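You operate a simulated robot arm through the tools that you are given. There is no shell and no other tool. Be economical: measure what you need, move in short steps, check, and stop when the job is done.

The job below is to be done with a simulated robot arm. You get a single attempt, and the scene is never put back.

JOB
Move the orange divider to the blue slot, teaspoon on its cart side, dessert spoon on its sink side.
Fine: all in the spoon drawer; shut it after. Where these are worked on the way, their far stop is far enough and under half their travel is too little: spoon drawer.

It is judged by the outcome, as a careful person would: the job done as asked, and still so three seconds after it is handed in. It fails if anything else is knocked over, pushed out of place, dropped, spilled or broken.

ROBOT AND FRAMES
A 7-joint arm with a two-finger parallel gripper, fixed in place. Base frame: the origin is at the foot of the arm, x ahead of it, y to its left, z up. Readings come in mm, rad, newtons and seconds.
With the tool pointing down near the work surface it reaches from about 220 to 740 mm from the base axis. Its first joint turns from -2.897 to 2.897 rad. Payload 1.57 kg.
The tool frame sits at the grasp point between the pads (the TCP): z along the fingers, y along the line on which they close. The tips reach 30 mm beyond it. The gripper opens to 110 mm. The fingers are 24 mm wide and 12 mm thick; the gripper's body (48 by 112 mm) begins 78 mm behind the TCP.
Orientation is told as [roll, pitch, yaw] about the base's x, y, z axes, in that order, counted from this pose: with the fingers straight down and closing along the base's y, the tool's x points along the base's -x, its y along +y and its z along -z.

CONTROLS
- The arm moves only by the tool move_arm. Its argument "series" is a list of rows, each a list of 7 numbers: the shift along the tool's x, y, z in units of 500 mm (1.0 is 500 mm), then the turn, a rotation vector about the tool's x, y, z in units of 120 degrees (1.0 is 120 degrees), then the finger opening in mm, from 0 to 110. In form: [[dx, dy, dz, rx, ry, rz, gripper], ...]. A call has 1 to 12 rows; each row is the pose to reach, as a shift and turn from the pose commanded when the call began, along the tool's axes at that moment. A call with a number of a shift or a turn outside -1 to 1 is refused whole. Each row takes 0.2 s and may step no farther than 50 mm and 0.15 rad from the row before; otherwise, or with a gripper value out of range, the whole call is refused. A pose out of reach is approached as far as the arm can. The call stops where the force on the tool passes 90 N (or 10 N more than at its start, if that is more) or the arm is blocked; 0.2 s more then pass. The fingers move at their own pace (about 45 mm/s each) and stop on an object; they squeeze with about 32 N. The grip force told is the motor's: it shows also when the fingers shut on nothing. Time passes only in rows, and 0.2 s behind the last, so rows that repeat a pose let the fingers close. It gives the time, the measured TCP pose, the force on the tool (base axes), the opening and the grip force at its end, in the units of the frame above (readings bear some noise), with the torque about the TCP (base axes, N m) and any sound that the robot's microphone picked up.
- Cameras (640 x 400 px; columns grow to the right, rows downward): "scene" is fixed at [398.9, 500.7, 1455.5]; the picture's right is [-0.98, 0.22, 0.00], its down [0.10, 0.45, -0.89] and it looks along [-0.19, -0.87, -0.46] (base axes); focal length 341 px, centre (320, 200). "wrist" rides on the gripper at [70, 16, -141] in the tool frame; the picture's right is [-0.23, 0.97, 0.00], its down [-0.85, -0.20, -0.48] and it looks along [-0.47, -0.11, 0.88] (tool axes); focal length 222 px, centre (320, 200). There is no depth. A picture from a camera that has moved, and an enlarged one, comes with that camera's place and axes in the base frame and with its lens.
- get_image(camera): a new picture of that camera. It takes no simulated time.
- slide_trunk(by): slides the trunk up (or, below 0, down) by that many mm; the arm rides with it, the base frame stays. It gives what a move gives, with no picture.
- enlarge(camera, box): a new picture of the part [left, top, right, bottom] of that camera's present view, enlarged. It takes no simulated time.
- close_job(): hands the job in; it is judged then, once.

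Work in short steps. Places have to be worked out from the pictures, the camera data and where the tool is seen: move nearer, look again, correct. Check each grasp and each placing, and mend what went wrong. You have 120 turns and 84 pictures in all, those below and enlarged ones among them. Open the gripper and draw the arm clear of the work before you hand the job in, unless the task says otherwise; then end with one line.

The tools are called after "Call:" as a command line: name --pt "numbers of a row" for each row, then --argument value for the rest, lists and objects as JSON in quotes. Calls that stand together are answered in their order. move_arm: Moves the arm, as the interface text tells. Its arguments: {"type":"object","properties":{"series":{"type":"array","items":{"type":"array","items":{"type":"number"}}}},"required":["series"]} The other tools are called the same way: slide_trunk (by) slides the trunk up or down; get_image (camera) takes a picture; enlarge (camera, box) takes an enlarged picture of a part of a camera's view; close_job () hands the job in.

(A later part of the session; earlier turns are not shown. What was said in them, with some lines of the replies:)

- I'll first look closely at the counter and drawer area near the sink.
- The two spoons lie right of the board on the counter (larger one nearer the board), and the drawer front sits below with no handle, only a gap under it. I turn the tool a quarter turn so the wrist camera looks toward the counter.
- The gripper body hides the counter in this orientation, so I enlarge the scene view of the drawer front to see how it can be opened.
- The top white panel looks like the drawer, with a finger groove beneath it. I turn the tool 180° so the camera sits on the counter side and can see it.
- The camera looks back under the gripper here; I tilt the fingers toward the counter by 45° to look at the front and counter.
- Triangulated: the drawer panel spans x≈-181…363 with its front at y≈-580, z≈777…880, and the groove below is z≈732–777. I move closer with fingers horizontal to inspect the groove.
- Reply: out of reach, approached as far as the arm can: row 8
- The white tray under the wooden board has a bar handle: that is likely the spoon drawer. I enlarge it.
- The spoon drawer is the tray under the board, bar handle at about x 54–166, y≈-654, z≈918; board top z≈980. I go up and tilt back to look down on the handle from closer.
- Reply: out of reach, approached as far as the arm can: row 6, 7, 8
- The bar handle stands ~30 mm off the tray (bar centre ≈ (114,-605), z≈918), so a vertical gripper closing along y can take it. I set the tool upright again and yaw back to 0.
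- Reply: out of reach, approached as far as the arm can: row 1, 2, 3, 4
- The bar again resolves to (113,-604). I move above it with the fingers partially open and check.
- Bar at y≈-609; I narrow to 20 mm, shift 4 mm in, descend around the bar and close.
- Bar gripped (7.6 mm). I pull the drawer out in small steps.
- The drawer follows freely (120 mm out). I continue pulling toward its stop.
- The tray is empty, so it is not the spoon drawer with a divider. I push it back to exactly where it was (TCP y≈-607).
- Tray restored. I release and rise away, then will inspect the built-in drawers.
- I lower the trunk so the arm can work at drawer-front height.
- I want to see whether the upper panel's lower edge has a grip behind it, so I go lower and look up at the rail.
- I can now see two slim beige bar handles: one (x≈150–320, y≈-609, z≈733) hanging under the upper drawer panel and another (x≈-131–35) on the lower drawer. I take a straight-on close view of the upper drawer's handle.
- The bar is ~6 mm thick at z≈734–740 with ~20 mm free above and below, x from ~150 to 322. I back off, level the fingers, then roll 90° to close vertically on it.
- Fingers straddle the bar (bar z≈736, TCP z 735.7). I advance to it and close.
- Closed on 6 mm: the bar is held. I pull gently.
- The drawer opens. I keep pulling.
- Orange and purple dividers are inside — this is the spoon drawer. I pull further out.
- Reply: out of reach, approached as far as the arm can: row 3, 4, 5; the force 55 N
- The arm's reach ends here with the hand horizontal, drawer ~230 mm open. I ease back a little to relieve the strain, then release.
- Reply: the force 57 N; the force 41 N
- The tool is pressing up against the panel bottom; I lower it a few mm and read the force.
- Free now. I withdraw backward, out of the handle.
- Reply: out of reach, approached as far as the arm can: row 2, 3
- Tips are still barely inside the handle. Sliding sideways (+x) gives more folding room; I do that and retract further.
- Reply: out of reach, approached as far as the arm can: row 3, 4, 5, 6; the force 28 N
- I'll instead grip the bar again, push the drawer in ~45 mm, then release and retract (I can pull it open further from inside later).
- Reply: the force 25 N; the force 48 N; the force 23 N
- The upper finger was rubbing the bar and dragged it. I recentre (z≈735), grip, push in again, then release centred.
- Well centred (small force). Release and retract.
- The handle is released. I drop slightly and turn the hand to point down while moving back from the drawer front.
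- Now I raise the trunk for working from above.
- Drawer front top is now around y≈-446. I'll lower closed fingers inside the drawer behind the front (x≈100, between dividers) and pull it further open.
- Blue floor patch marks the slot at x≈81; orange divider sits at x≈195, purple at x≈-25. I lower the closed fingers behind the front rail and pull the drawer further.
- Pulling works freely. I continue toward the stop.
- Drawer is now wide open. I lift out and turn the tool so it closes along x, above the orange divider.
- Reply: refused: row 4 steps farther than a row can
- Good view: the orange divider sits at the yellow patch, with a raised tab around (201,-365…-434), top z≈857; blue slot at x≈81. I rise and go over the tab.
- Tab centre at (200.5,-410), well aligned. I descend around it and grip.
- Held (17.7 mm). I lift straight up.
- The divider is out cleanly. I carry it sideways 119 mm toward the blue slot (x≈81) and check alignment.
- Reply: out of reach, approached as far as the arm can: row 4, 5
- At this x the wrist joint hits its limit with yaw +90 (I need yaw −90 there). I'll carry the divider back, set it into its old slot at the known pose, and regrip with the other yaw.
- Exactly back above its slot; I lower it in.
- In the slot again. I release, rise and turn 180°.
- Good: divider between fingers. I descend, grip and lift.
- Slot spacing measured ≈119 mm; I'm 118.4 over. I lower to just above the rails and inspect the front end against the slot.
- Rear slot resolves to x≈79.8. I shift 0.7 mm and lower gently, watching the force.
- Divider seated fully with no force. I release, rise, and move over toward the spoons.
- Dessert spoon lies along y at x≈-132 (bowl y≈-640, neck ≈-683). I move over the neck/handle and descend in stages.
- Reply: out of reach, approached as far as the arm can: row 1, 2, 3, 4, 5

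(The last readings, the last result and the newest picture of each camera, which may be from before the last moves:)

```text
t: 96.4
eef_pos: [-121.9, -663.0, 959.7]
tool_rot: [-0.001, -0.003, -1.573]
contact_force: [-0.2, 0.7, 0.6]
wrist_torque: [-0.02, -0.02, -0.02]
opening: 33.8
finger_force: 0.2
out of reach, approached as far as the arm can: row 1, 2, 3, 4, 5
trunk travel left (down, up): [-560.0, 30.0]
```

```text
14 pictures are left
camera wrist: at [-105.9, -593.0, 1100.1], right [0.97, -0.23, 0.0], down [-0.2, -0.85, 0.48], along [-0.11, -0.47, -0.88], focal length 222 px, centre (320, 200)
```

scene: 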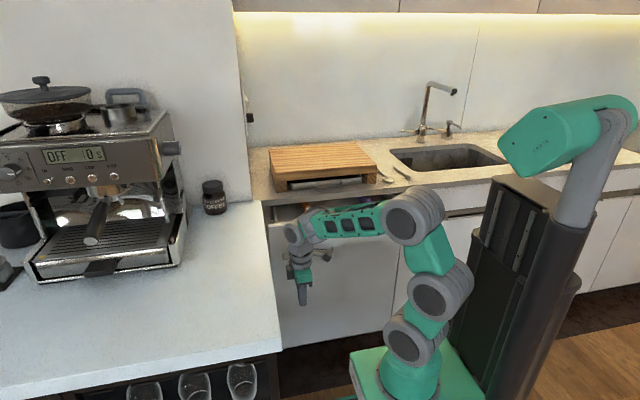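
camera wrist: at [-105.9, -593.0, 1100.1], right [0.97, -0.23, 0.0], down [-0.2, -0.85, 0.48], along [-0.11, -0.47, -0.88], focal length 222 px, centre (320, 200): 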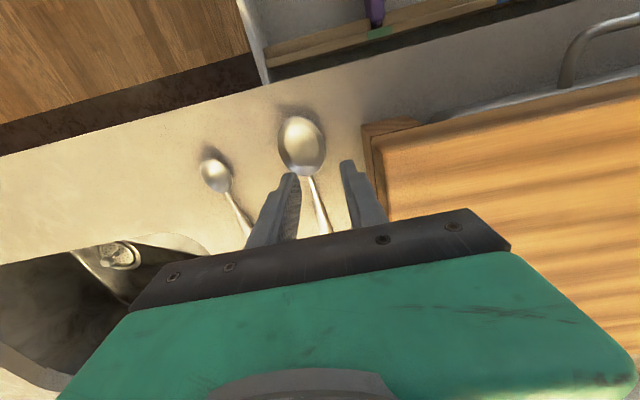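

Reach ends at y≈-663 with the present trunk height. I raise the arm and lower the trunk by 100 mm to see whether reach improves.

Call:
move_arm --pt "0 0 -0.08 0 0 0 34" --pt "0.02 0 -0.16 0 0 0 34" --pt "0.04 -0.01 -0.24 0 0 0 34"

Call:
slide_trunk --by -100

Call:
move_arm --pt "-0.03 -0.01 0 0 0 0 34" --pt "-0.06 -0.02 0 0 0 0 34" --pt "-0.08 -0.02 0 0 0 0 34" --pt "-0.1 -0.02 0 0 0 0 34"

```text
t: 97.2
eef_pos: [-128.4, -641.2, 1080.2]
tool_rot: [0.0, -0.002, -1.57]
contact_force: [-0.3, -0.4, 0.0]
wrist_torque: [0.03, 0.02, -0.01]
opening: 34.0
finger_force: 0.1
out of reach, approached as far as the arm can: row 1
trunk travel left (down, up): [-560.0, 30.0]
```

```text
t: 98.5
eef_pos: [-128.9, -641.2, 980.7]
tool_rot: [0.0, -0.004, -1.57]
contact_force: [0.5, 0.2, 0.3]
wrist_torque: [0.0, 0.0, 0.03]
opening: 34.0
finger_force: 0.0
trunk travel left (down, up): [-460.0, 130.0]
```

```text
t: 99.5
eef_pos: [-127.9, -641.1, 980.0]
tool_rot: [-0.001, -0.003, -1.571]
contact_force: [0.3, 0.4, -0.1]
wrist_torque: [-0.01, -0.05, -0.02]
opening: 33.6
finger_force: 0.1
out of reach, approached as far as the arm can: row 1, 2, 3, 4
trunk travel left (down, up): [-460.0, 130.0]
```

Worse that way; a higher trunk is better. I put the trunk back up and instead tilt the fingers 20° outward to gain reach.

Call:
slide_trunk --by 110

Call:
move_arm --pt "0 0 0 0 -0.06 0 34" --pt "0 0 0.03 0 -0.12 0 34" --pt "-0.04 -0.004 0.09 0 -0.1667 0 34" --pt "-0.08 -0.008 0.15 0 -0.1667 0 34" --pt "-0.108 -0.008 0.22 0 -0.1667 0 34"

Call:
get_image --camera "wrist"

```text
t: 100.9
eef_pos: [-127.1, -641.7, 1089.5]
tool_rot: [0.001, 0.0, -1.57]
contact_force: [0.0, 0.2, 0.2]
wrist_torque: [0.01, 0.01, 0.01]
opening: 34.0
finger_force: 0.1
trunk travel left (down, up): [-570.0, 20.0]
```

```text
t: 102.1
eef_pos: [-132.2, -696.4, 980.6]
tool_rot: [-0.001, -0.351, -1.572]
contact_force: [-0.8, 0.0, -0.2]
wrist_torque: [0.03, -0.03, -0.01]
opening: 33.6
finger_force: 0.0
trunk travel left (down, up): [-570.0, 20.0]
```

```text
13 pictures are left
camera wrist: at [-115.3, -582.9, 1087.2], right [0.97, -0.21, 0.08], down [-0.2, -0.64, 0.74], along [-0.11, -0.74, -0.66], focal length 222 px, centre (320, 200)
```

wrist: 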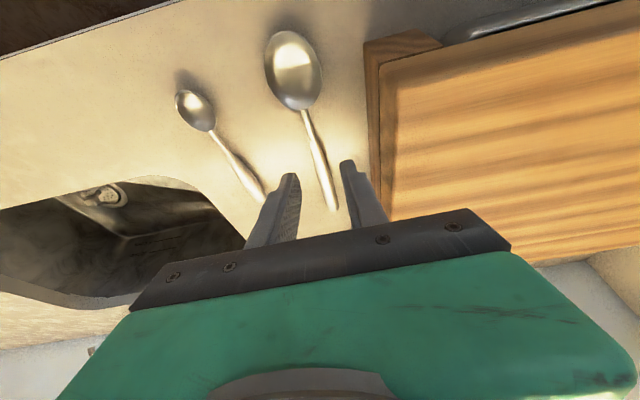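

Now reachable: dessert spoon spans y≈-615…-805 at x≈-132, teaspoon y≈-632…-763 at x≈-215. I descend vertically to the dessert spoon's handle.

Call:
move_arm --pt "0.012 0 0.032 0 0 0 34" --pt "0.022 0 0.06 0 0 0 34" --pt "0.03 0 0.083 0 0 0 34"

Call:
move_arm --pt "0.0014 0 0.0038 0 0 0 34" --pt "0.0028 0 0.0076 0 0 0 34"

```text
t: 102.9
eef_pos: [-132.2, -695.7, 935.4]
tool_rot: [0.0, -0.352, -1.57]
contact_force: [0.3, 0.2, -0.6]
wrist_torque: [-0.02, -0.02, 0.01]
opening: 34.2
finger_force: 0.1
trunk travel left (down, up): [-570.0, 20.0]
```

```text
t: 103.5
eef_pos: [-133.6, -696.0, 932.5]
tool_rot: [0.0, -0.352, -1.572]
contact_force: [1.3, 0.7, 2.0]
wrist_torque: [0.03, -0.05, 0.0]
opening: 34.3
finger_force: 0.3
trunk travel left (down, up): [-570.0, 20.0]
```

Call:
move_arm --pt "0.0014 0 0.0038 0 0 0 34" --pt "0.0014 0 0.0038 0 0 0 34"

Call:
enlarge --camera "wrist" --box '[220, 20, 420, 240]'

```text
t: 104.1
eef_pos: [-132.9, -696.7, 930.7]
tool_rot: [-0.003, -0.353, -1.572]
contact_force: [0.3, 2.4, 10.5]
wrist_torque: [0.08, -0.19, 0.05]
opening: 34.7
finger_force: 0.6
trunk travel left (down, up): [-570.0, 20.0]
```

```text
1.82 times, centred on (320, 130) of wrist
camera zoom: at [-115.9, -581.8, 1039.0], right [0.97, -0.21, 0.08], down [-0.2, -0.64, 0.75], along [-0.11, -0.74, -0.66], focal length 404 px, centre (320, 327)
```

zoom: 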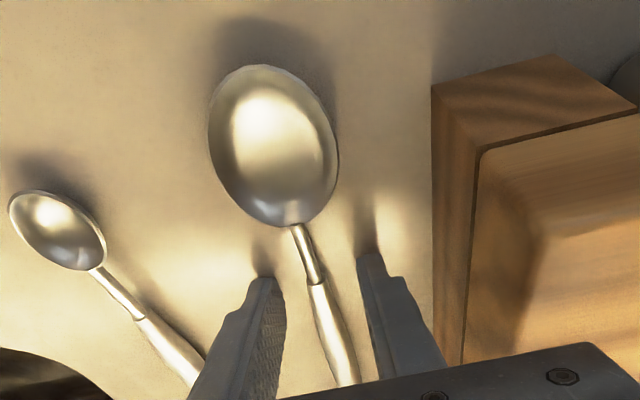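

Tips touch the counter (10 N). I rise 1.5 mm, close on the handle, and lift a little.

Call:
move_arm --pt "-0.0011 0 -0.003 0 0 0 34" --pt "-0.0011 0 -0.003 0 0 0 0" --pt "-0.0011 0 -0.003 0 0 0 0" --pt "-0.0011 0 -0.003 0 0 0 0"

Call:
move_arm --pt "-0.014 0 -0.0376 0 0 0 0" --pt "-0.034 0 -0.094 0 0 0 0" --pt "-0.062 0 -0.169 0 0 0 0" --pt "-0.089 0 -0.244 0 0 0 0"

Call:
get_image --camera "wrist"

```text
t: 105.1
eef_pos: [-131.8, -695.8, 933.1]
tool_rot: [-0.001, -0.351, -1.571]
contact_force: [3.4, 0.7, 7.5]
wrist_torque: [0.1, -0.17, -0.02]
opening: 13.6
finger_force: 28.8
trunk travel left (down, up): [-570.0, 20.0]
```

```text
t: 106.1
eef_pos: [-133.2, -696.6, 1061.3]
tool_rot: [0.001, -0.351, -1.572]
contact_force: [0.2, 0.0, -0.7]
wrist_torque: [0.04, 0.01, -0.03]
opening: 13.6
finger_force: 30.0
trunk travel left (down, up): [-570.0, 20.0]
```

```text
11 pictures are left
camera wrist: at [-115.7, -582.0, 1168.8], right [0.97, -0.21, 0.08], down [-0.2, -0.64, 0.74], along [-0.11, -0.74, -0.66], focal length 222 px, centre (320, 200)
```

wrist: 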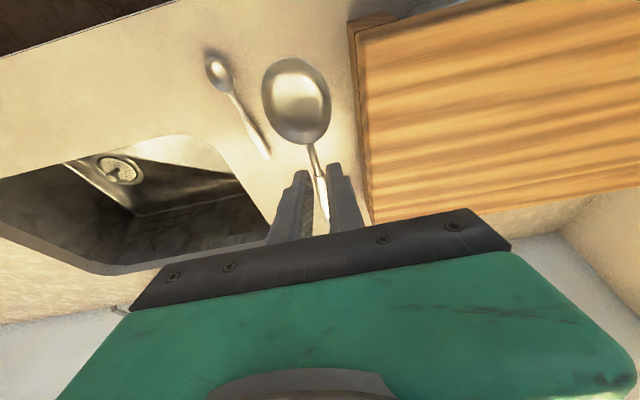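

Spoon held firmly. I carry it to above the compartment between purple and orange (x≈22, y≈-402).

Call:
move_arm --pt "0.069 0.038 -0.025 0 0 0 0" --pt "0.138 0.077 -0.05 0 0 0 0" --pt "0.207 0.115 -0.076 0 0 0 0" --pt "0.276 0.153 -0.101 0 0 0 0" --pt "0.345 0.192 -0.126 0 0 0 0" --pt "0.414 0.23 -0.152 0 0 0 0" --pt "0.483 0.27 -0.177 0 0 0 0" --pt "0.552 0.308 -0.202 0 0 0 0"

Call:
get_image --camera "wrist"

```text
t: 107.9
eef_pos: [23.0, -400.8, 1061.0]
tool_rot: [-0.001, -0.353, -1.572]
contact_force: [0.2, 0.7, -0.8]
wrist_torque: [0.02, 0.03, -0.02]
opening: 13.7
finger_force: 30.1
trunk travel left (down, up): [-570.0, 20.0]
```

```text
10 pictures are left
camera wrist: at [40.0, -286.8, 1168.6], right [0.97, -0.21, 0.08], down [-0.2, -0.64, 0.74], along [-0.11, -0.74, -0.66], focal length 222 px, centre (320, 200)
```

wrist: 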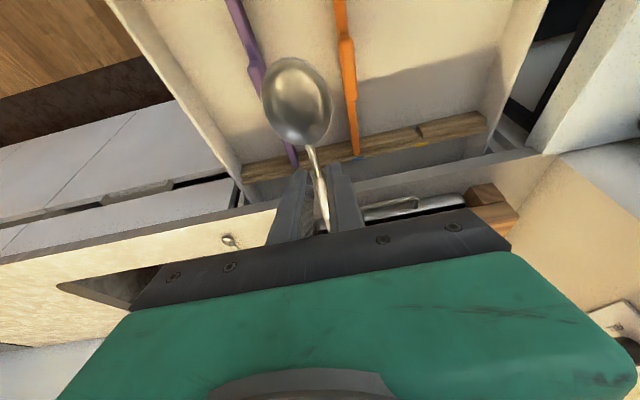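

Centred between the dividers. I lower the spoon into the compartment.

Call:
move_arm --pt "0.028 0 0.076 0 0 0 0" --pt "0.056 0 0.152 0 0 0 0" --pt "0.084 0 0.228 0 0 0 0" --pt "0.11 0 0.3 0 0 0 0" --pt "0.138 0 0.376 0 0 0 0" --pt "0.155 0 0.423 0 0 0 0" --pt "0.164 0 0.446 0 0 0 0"

```text
t: 109.5
eef_pos: [23.2, -402.1, 823.2]
tool_rot: [0.001, -0.353, -1.572]
contact_force: [0.2, -0.2, -0.6]
wrist_torque: [0.03, 0.0, -0.01]
opening: 13.3
finger_force: 29.7
trunk travel left (down, up): [-570.0, 20.0]
```

Call:
move_arm --pt "0.002 0 0.0056 0 0 0 0" --pt "0.004 0 0.0113 0 0 0 0"

Call:
enlarge --camera "scene" --box '[280, 170, 420, 270]'

```text
t: 110.1
eef_pos: [22.2, -403.2, 820.1]
tool_rot: [0.001, -0.357, -1.571]
contact_force: [1.2, -0.3, 21.3]
wrist_torque: [0.57, -0.11, -0.18]
opening: 13.2
finger_force: 30.0
trunk travel left (down, up): [-570.0, 20.0]
```

```text
4.00 times, centred on (350, 220) of scene
camera zoom: at [398.9, 500.7, 1455.5], right [-0.98, 0.22, 0.0], down [0.1, 0.45, -0.89], along [-0.19, -0.87, -0.46], focal length 1363 px, centre (200, 120)
```

zoom: 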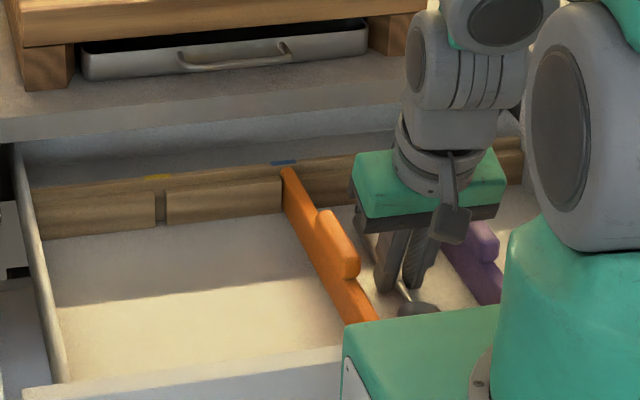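

Spoon rests on the floor. I release, rise, and go for the teaspoon.

Call:
move_arm --pt "-0.0014 0 -0.0038 0 0 0 30" --pt "-0.0014 0 -0.0038 0 0 0 30" --pt "-0.029 0 -0.08 0 0 0 30" --pt "-0.057 0 -0.156 0 0 0 30" --pt "-0.085 0 -0.232 0 0 0 30" --pt "-0.113 0 -0.308 0 0 0 30" --pt "-0.141 0 -0.384 0 0 0 30" --pt "-0.165 0 -0.451 0 0 0 30"

Call:
move_arm --pt "-0.06 -0.053 0.022 0 0 0 30" --pt "-0.12 -0.105 0.044 0 0 0 30" --pt "-0.18 -0.158 0.066 0 0 0 30" --pt "-0.24 -0.211 0.088 0 0 0 30" --pt "-0.3 -0.263 0.11 0 0 0 30" --pt "-0.36 -0.316 0.131 0 0 0 30" --pt "-0.42 -0.369 0.153 0 0 0 30" --pt "-0.48 -0.422 0.175 0 0 0 30" --pt "-0.535 -0.474 0.197 0 0 0 30" --pt "-0.508 -0.474 0.272 0 0 0 30"

Call:
get_image --camera "wrist"

```text
t: 111.9
eef_pos: [21.2, -400.5, 1058.8]
tool_rot: [-0.001, -0.351, -1.571]
contact_force: [-0.2, -0.2, 0.4]
wrist_torque: [0.02, 0.0, 0.03]
opening: 30.0
finger_force: 0.1
trunk travel left (down, up): [-570.0, 20.0]
```

```text
t: 114.1
eef_pos: [-215.5, -688.2, 1018.9]
tool_rot: [0.0, -0.35, -1.571]
contact_force: [-0.1, 0.7, 0.3]
wrist_torque: [0.03, -0.02, 0.0]
opening: 30.0
finger_force: 0.0
trunk travel left (down, up): [-570.0, 20.0]
```

```text
8 pictures are left
camera wrist: at [-199.5, -573.1, 1126.3], right [0.97, -0.21, 0.08], down [-0.2, -0.64, 0.74], along [-0.11, -0.74, -0.66], focal length 222 px, centre (320, 200)
```

wrist: 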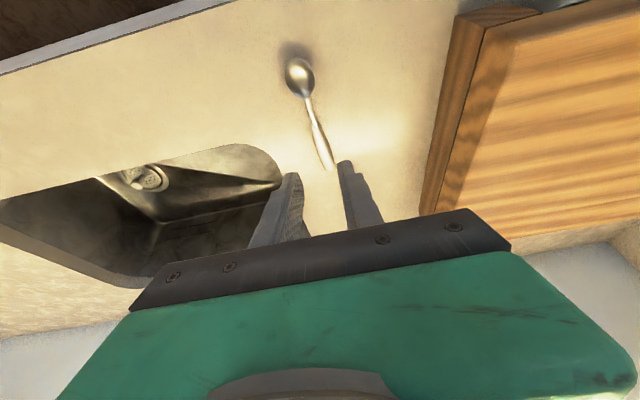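

Teaspoon handle passes x≈-213.5 at the grip line. I descend and grip.

Call:
move_arm --pt "0.02 0.004 0.055 0 0 0 30" --pt "0.04 0.004 0.11 0 0 0 30" --pt "0.052 0.004 0.143 0 0 0 30" --pt "0.0584 0.004 0.1605 0 0 0 30"

Call:
move_arm --pt "0.0007 0 0.002 0 0 0 30" --pt "0.0007 0 0.002 0 0 0 0" --pt "0.0007 0 0.002 0 0 0 0" --pt "0.0007 0 0.002 0 0 0 0"

```text
t: 115.1
eef_pos: [-212.6, -687.8, 932.5]
tool_rot: [0.001, -0.352, -1.57]
contact_force: [-0.3, -0.1, 1.0]
wrist_torque: [-0.01, -0.02, -0.03]
opening: 29.9
finger_force: 0.0
trunk travel left (down, up): [-570.0, 20.0]
```

```text
t: 116.1
eef_pos: [-213.5, -688.0, 932.8]
tool_rot: [0.001, -0.352, -1.571]
contact_force: [0.8, -1.8, 5.0]
wrist_torque: [-0.07, -0.06, -0.03]
opening: 13.2
finger_force: 30.0
trunk travel left (down, up): [-570.0, 20.0]
```

Teaspoon gripped. I lift and carry it to the cart side of the orange divider (x≈145).

Call:
move_arm --pt "-0.014 0 -0.0376 0 0 0 0" --pt "-0.034 0 -0.094 0 0 0 0" --pt "-0.062 0 -0.169 0 0 0 0" --pt "-0.089 0 -0.244 0 0 0 0"

Call:
move_arm --pt "0.049 0.065 -0.018 0 0 0 0" --pt "0.098 0.13 -0.036 0 0 0 0" --pt "0.146 0.195 -0.054 0 0 0 0" --pt "0.195 0.261 -0.072 0 0 0 0" --pt "0.244 0.326 -0.09 0 0 0 0" --pt "0.293 0.391 -0.107 0 0 0 0" --pt "0.342 0.456 -0.125 0 0 0 0" --pt "0.39 0.521 -0.143 0 0 0 0" --pt "0.439 0.586 -0.161 0 0 0 0" --pt "0.488 0.652 -0.179 0 0 0 0" --pt "0.537 0.717 -0.197 0 0 0 0"

Call:
get_image --camera "wrist"

```text
t: 117.1
eef_pos: [-214.6, -684.4, 1060.9]
tool_rot: [0.001, -0.349, -1.574]
contact_force: [0.1, 0.8, -1.1]
wrist_torque: [-0.02, 0.01, -0.03]
opening: 13.0
finger_force: 30.4
trunk travel left (down, up): [-570.0, 20.0]
```

```text
t: 119.5
eef_pos: [145.8, -400.2, 1061.8]
tool_rot: [-0.001, -0.354, -1.571]
contact_force: [0.1, 0.1, -1.4]
wrist_torque: [0.0, -0.04, 0.0]
opening: 13.2
finger_force: 29.9
trunk travel left (down, up): [-570.0, 20.0]
```

```text
7 pictures are left
camera wrist: at [162.4, -286.9, 1168.2], right [0.97, -0.21, 0.08], down [-0.2, -0.64, 0.74], along [-0.11, -0.74, -0.66], focal length 222 px, centre (320, 200)
```

wrist: 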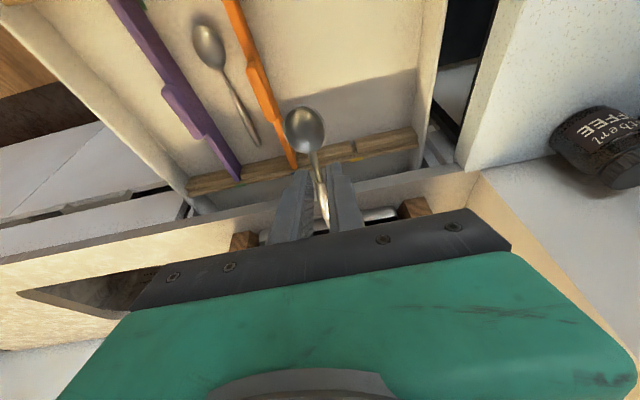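

Dessert spoon lies properly between the dividers. I lower the teaspoon on the cart side.

Call:
move_arm --pt "0.028 0 0.076 0 0 0 0" --pt "0.056 0 0.152 0 0 0 0" --pt "0.084 0 0.228 0 0 0 0" --pt "0.11 0 0.3 0 0 0 0" --pt "0.138 0 0.376 0 0 0 0" --pt "0.155 0 0.423 0 0 0 0" --pt "0.164 0 0.447 0 0 0 0" --pt "0.166 0 0.452 0 0 0 0"

```text
t: 121.3
eef_pos: [145.4, -401.8, 821.2]
tool_rot: [0.001, -0.351, -1.57]
contact_force: [-0.4, 0.0, 1.6]
wrist_torque: [0.01, 0.04, 0.04]
opening: 13.3
finger_force: 30.4
trunk travel left (down, up): [-570.0, 20.0]
```

Near the floor; I go 1 mm lower, release, and rise.

Call:
move_arm --pt "0.0007 0 0.002 0 0 0 0" --pt "0.0007 0 0.002 0 0 0 30" --pt "0.0007 0 0.002 0 0 0 30" --pt "-0.029 0 -0.08 0 0 0 30" --pt "-0.057 0 -0.156 0 0 0 30" --pt "-0.085 0 -0.232 0 0 0 30" --pt "-0.113 0 -0.308 0 0 0 30" --pt "-0.141 0 -0.384 0 0 0 30" --pt "-0.165 0 -0.451 0 0 0 30"

Call:
get_image --camera "wrist"

```text
t: 123.3
eef_pos: [146.2, -400.7, 1060.1]
tool_rot: [0.001, -0.351, -1.57]
contact_force: [0.9, 0.1, 0.1]
wrist_torque: [0.0, 0.02, 0.01]
opening: 29.8
finger_force: 0.0
trunk travel left (down, up): [-570.0, 20.0]
```

```text
6 pictures are left
camera wrist: at [162.4, -285.8, 1167.9], right [0.97, -0.21, 0.08], down [-0.2, -0.64, 0.74], along [-0.11, -0.74, -0.66], focal length 222 px, centre (320, 200)
```

wrist: 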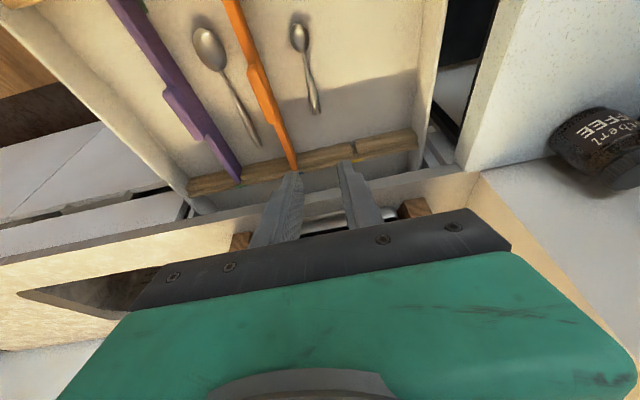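

All placed correctly: teaspoon on the cart side, dessert spoon on the sink side. Now I straighten the tool, yaw to 0 and go above the drawer's front panel to push it shut by its top edge.

Call:
move_arm --pt "0 0 0 0 0.056 0 60" --pt "0 0 0 0 0.112 0 60" --pt "0 0 0 0 0.1675 0 60"

Call:
move_arm --pt "0.03 0.016 0.01 0 0 -0.068 60" --pt "0.06 0.032 0.02 0 0 -0.136 60" --pt "0.09 0.048 0.03 0 0 -0.204 60" --pt "0.12 0.065 0.04 0 0 -0.272 60" --pt "0.15 0.081 0.05 0 0 -0.34 60" --pt "0.18 0.097 0.06 0 0 -0.41 60" --pt "0.21 0.113 0.07 0 0 -0.478 60" --pt "0.24 0.13 0.08 0 0 -0.546 60" --pt "0.27 0.146 0.09 0 0 -0.614 60" --pt "0.3 0.162 0.1 0 0 -0.682 60" --pt "0.328 0.178 0.12 0 0 -0.75 60"

Call:
get_image --camera "wrist"

```text
t: 124.1
eef_pos: [145.5, -400.0, 1059.0]
tool_rot: [0.0, 0.002, -1.572]
contact_force: [-0.1, -0.3, 0.2]
wrist_torque: [0.0, -0.03, 0.0]
opening: 59.8
finger_force: 0.1
trunk travel left (down, up): [-570.0, 20.0]
```

```text
t: 126.5
eef_pos: [235.7, -235.9, 1000.9]
tool_rot: [-0.001, -0.001, 0.002]
contact_force: [0.8, -0.5, -0.3]
wrist_torque: [0.02, 0.02, -0.04]
opening: 59.9
finger_force: 0.1
trunk travel left (down, up): [-570.0, 20.0]
```

```text
5 pictures are left
camera wrist: at [165.1, -219.9, 1140.9], right [0.23, 0.97, 0.0], down [0.86, -0.2, 0.48], along [0.47, -0.11, -0.88], focal length 222 px, centre (320, 200)
```

wrist: 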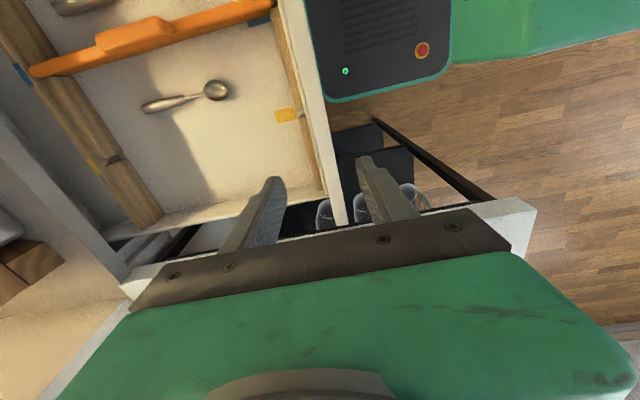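

Panel is between the fingers (centre y≈-226). I descend, pinch its top edge, and begin pushing the drawer in.

Call:
move_arm --pt "0 0.016 0.08 0 0 0 60" --pt "0 0.016 0.16 0 0 0 60" --pt "0 0.016 0.22 0 0 0 60" --pt "0 0.016 0.264 0 0 0 60" --pt "0 0.016 0.264 0 0 0 0" --pt "0 0.016 0.264 0 0 0 0" --pt "0 0.016 0.264 0 0 0 0"

Call:
move_arm --pt "0 -0.03 0 0 0 0 0" --pt "0 -0.07 0 0 0 0 0" --pt "0 -0.11 0 0 0 0 0" --pt "0 -0.15 0 0 0 0 0" --pt "0 -0.19 0 0 0 0 0" --pt "0 -0.23 0 0 0 0 0" --pt "0 -0.27 0 0 0 0 0" --pt "0 -0.31 0 0 0 0 0" --pt "0 -0.35 0 0 0 0 0" --pt "0 -0.39 0 0 0 0 0" --pt "0 -0.43 0 0 0 0 0"

```text
t: 128.1
eef_pos: [234.7, -228.9, 869.5]
tool_rot: [0.0, 0.0, 0.001]
contact_force: [0.2, 0.1, -3.4]
wrist_torque: [-0.31, -0.23, 0.05]
opening: 26.8
finger_force: 21.8
trunk travel left (down, up): [-570.0, 20.0]
```

```text
t: 130.5
eef_pos: [234.6, -444.9, 870.9]
tool_rot: [-0.002, 0.0, -0.002]
contact_force: [-5.7, -2.1, -1.1]
wrist_torque: [-0.85, 0.14, 0.54]
opening: 27.0
finger_force: 36.9
trunk travel left (down, up): [-570.0, 20.0]
```

The drawer slides in smoothly. I push on to just before the counter edge.

Call:
move_arm --pt "0 -0.04 0 0 0 0 0" --pt "0 -0.08 0 0 0 0 0" --pt "0 -0.12 0 0 0 0 0" --pt "0 -0.16 0 0 0 0 0" --pt "0 -0.19 0 0 0 0 0"

Call:
enlarge --camera "scene" --box '[240, 140, 440, 265]'

```text
t: 131.7
eef_pos: [233.3, -539.8, 869.7]
tool_rot: [0.001, 0.0, 0.0]
contact_force: [-6.0, -1.9, -5.7]
wrist_torque: [-1.06, 0.23, 0.32]
opening: 26.8
finger_force: 37.1
trunk travel left (down, up): [-570.0, 20.0]
```

```text
3.20 times, centred on (340, 202) of scene
camera zoom: at [398.9, 500.7, 1455.5], right [-0.98, 0.22, 0.0], down [0.1, 0.45, -0.89], along [-0.19, -0.87, -0.46], focal length 1090 px, centre (256, 192)
```

zoom: 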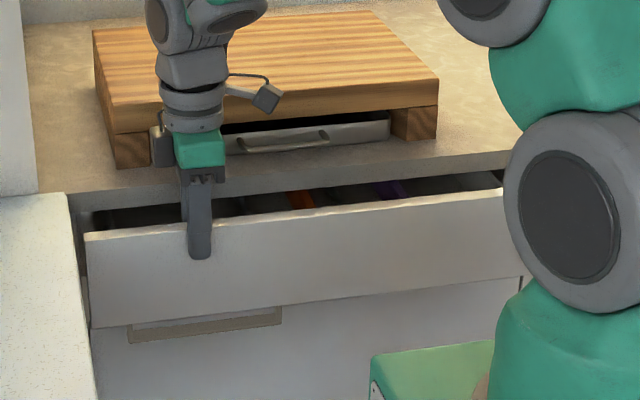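

Still ~65 mm open. I release the top edge, rise, back off in front of the panel, and tilt 45° to push the face shut from below the counter edge.

Call:
move_arm --pt "0 0 0 0 0 0 38" --pt "0 0 0 0 0 0 38" --pt "0 0 -0.07 0 0 0 38" --pt "0 0 -0.15 0 0 0 38" --pt "0 0.08 -0.17 0 0 0 20" --pt "0 0.17 -0.17 0 0 0 0" --pt "0 0.23 -0.17 0 0 0 0"

Call:
move_arm --pt "0 0 0 0.065 0 0 0" --pt "0 0 0.04 0.13 0 0 0" --pt "0 0 0.1 0.195 0 0 0" --pt "0 0 0.16 0.26 0 0 0" --pt "0 0 0.22 0.32 0 0 0" --pt "0 0 0.245 0.375 0 0 0"

```text
t: 133.3
eef_pos: [234.6, -422.8, 953.8]
tool_rot: [-0.002, -0.001, 0.0]
contact_force: [0.1, -0.9, 0.2]
wrist_torque: [0.0, 0.0, -0.03]
opening: 0.0
finger_force: 17.0
trunk travel left (down, up): [-570.0, 20.0]
```

```text
t: 134.7
eef_pos: [234.8, -423.4, 830.3]
tool_rot: [-0.786, 0.0, 0.0]
contact_force: [0.0, 0.0, -0.4]
wrist_torque: [0.0, 0.03, -0.03]
opening: 0.0
finger_force: 21.2
trunk travel left (down, up): [-570.0, 20.0]
```

In front of the panel. I push straight along -y.

Call:
move_arm --pt "0 -0.028 0.028 0 0 0 0" --pt "0 -0.056 0.056 0 0 0 0" --pt "0 -0.085 0.085 0 0 0 0" --pt "0 -0.113 0.113 0 0 0 0" --pt "0 -0.134 0.134 0 0 0 0" --pt "0 -0.156 0.156 0 0 0 0" --pt "0 -0.177 0.177 0 0 0 0" --pt "0 -0.198 0.198 0 0 0 0" --pt "0 -0.21 0.21 0 0 0 0"

Call:
enlarge --camera "scene" --box '[240, 140, 440, 265]'

```text
t: 136.7
eef_pos: [234.7, -571.7, 831.7]
tool_rot: [-0.785, -0.001, 0.0]
contact_force: [-0.6, 5.8, 2.5]
wrist_torque: [0.05, 0.02, -0.01]
opening: 0.0
finger_force: 20.8
trunk travel left (down, up): [-570.0, 20.0]
```

```text
3.20 times, centred on (340, 202) of scene
camera zoom: at [398.9, 500.7, 1455.5], right [-0.98, 0.22, 0.0], down [0.1, 0.45, -0.89], along [-0.19, -0.87, -0.46], focal length 1090 px, centre (256, 192)
```

zoom: 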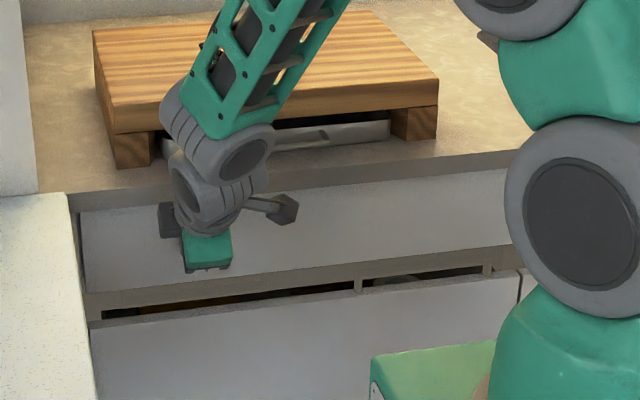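

Nearly shut. I push on in small steps until firm resistance.

Call:
move_arm --pt "0 -0.006 0.006 0 0 0 0" --pt "0 -0.012 0.012 0 0 0 0" --pt "0 -0.018 0.018 0 0 0 0"

```text
t: 137.5
eef_pos: [234.0, -572.4, 830.1]
tool_rot: [-0.778, 0.004, 0.002]
contact_force: [2.5, 71.3, 20.2]
wrist_torque: [0.44, -0.01, -0.03]
opening: 0.1
finger_force: 21.1
trunk travel left (down, up): [-570.0, 20.0]
```

Firm stop: closed. I back away straight out and raise the arm clear.

Call:
move_arm --pt "0 0.02 -0.02 0 0 0 0" --pt "0 0.06 -0.06 0 0 0 0" --pt "0 0.11 -0.11 0 0 0 0" --pt "0 0.16 -0.16 -0.06 0 0 30" --pt "0 0.19 -0.22 -0.12 0 0 50" --pt "0 0.17 -0.28 -0.18 0 0 50" --pt "0 0.12 -0.34 -0.24 0 0 50" --pt "0 0.07 -0.4 -0.3 0 0 50" --pt "0 0.02 -0.45 -0.36 0 0 50"

Call:
get_image --camera "scene"

Call:
enlarge --camera "scene" --box '[240, 140, 440, 265]'

```text
t: 139.5
eef_pos: [233.6, -418.7, 983.4]
tool_rot: [-0.03, 0.0, 0.0]
contact_force: [0.2, -0.3, -0.7]
wrist_torque: [-0.01, -0.01, 0.0]
opening: 49.9
finger_force: 0.0
trunk travel left (down, up): [-570.0, 20.0]
```

```text
2 pictures are left
```

scene: 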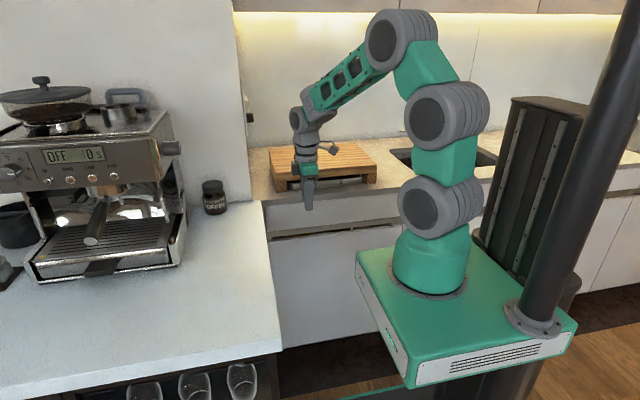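

```text
3.20 times, centred on (340, 202) of scene
camera zoom: at [398.9, 500.7, 1455.5], right [-0.98, 0.22, 0.0], down [0.1, 0.45, -0.89], along [-0.19, -0.87, -0.46], focal length 1090 px, centre (256, 192)
```

zoom: 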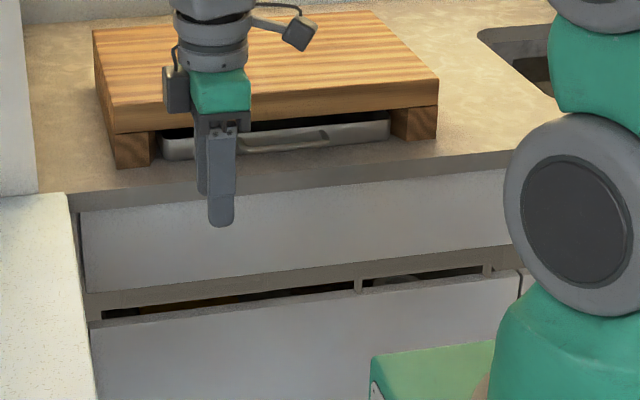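

The drawer is flush as at the start, the tray and board are in place, and the arm is clear with the gripper open. I hand the job in.

Call:
close_job

```text
The job is handed in.
```

The orange divider is in the blue slot, with the teaspoon on its cart side and the dessert spoon on its sink side, and the spoon drawer is shut. On the way I pulled out the empty tray under the chopping board by mistake and slid it back to where it was.
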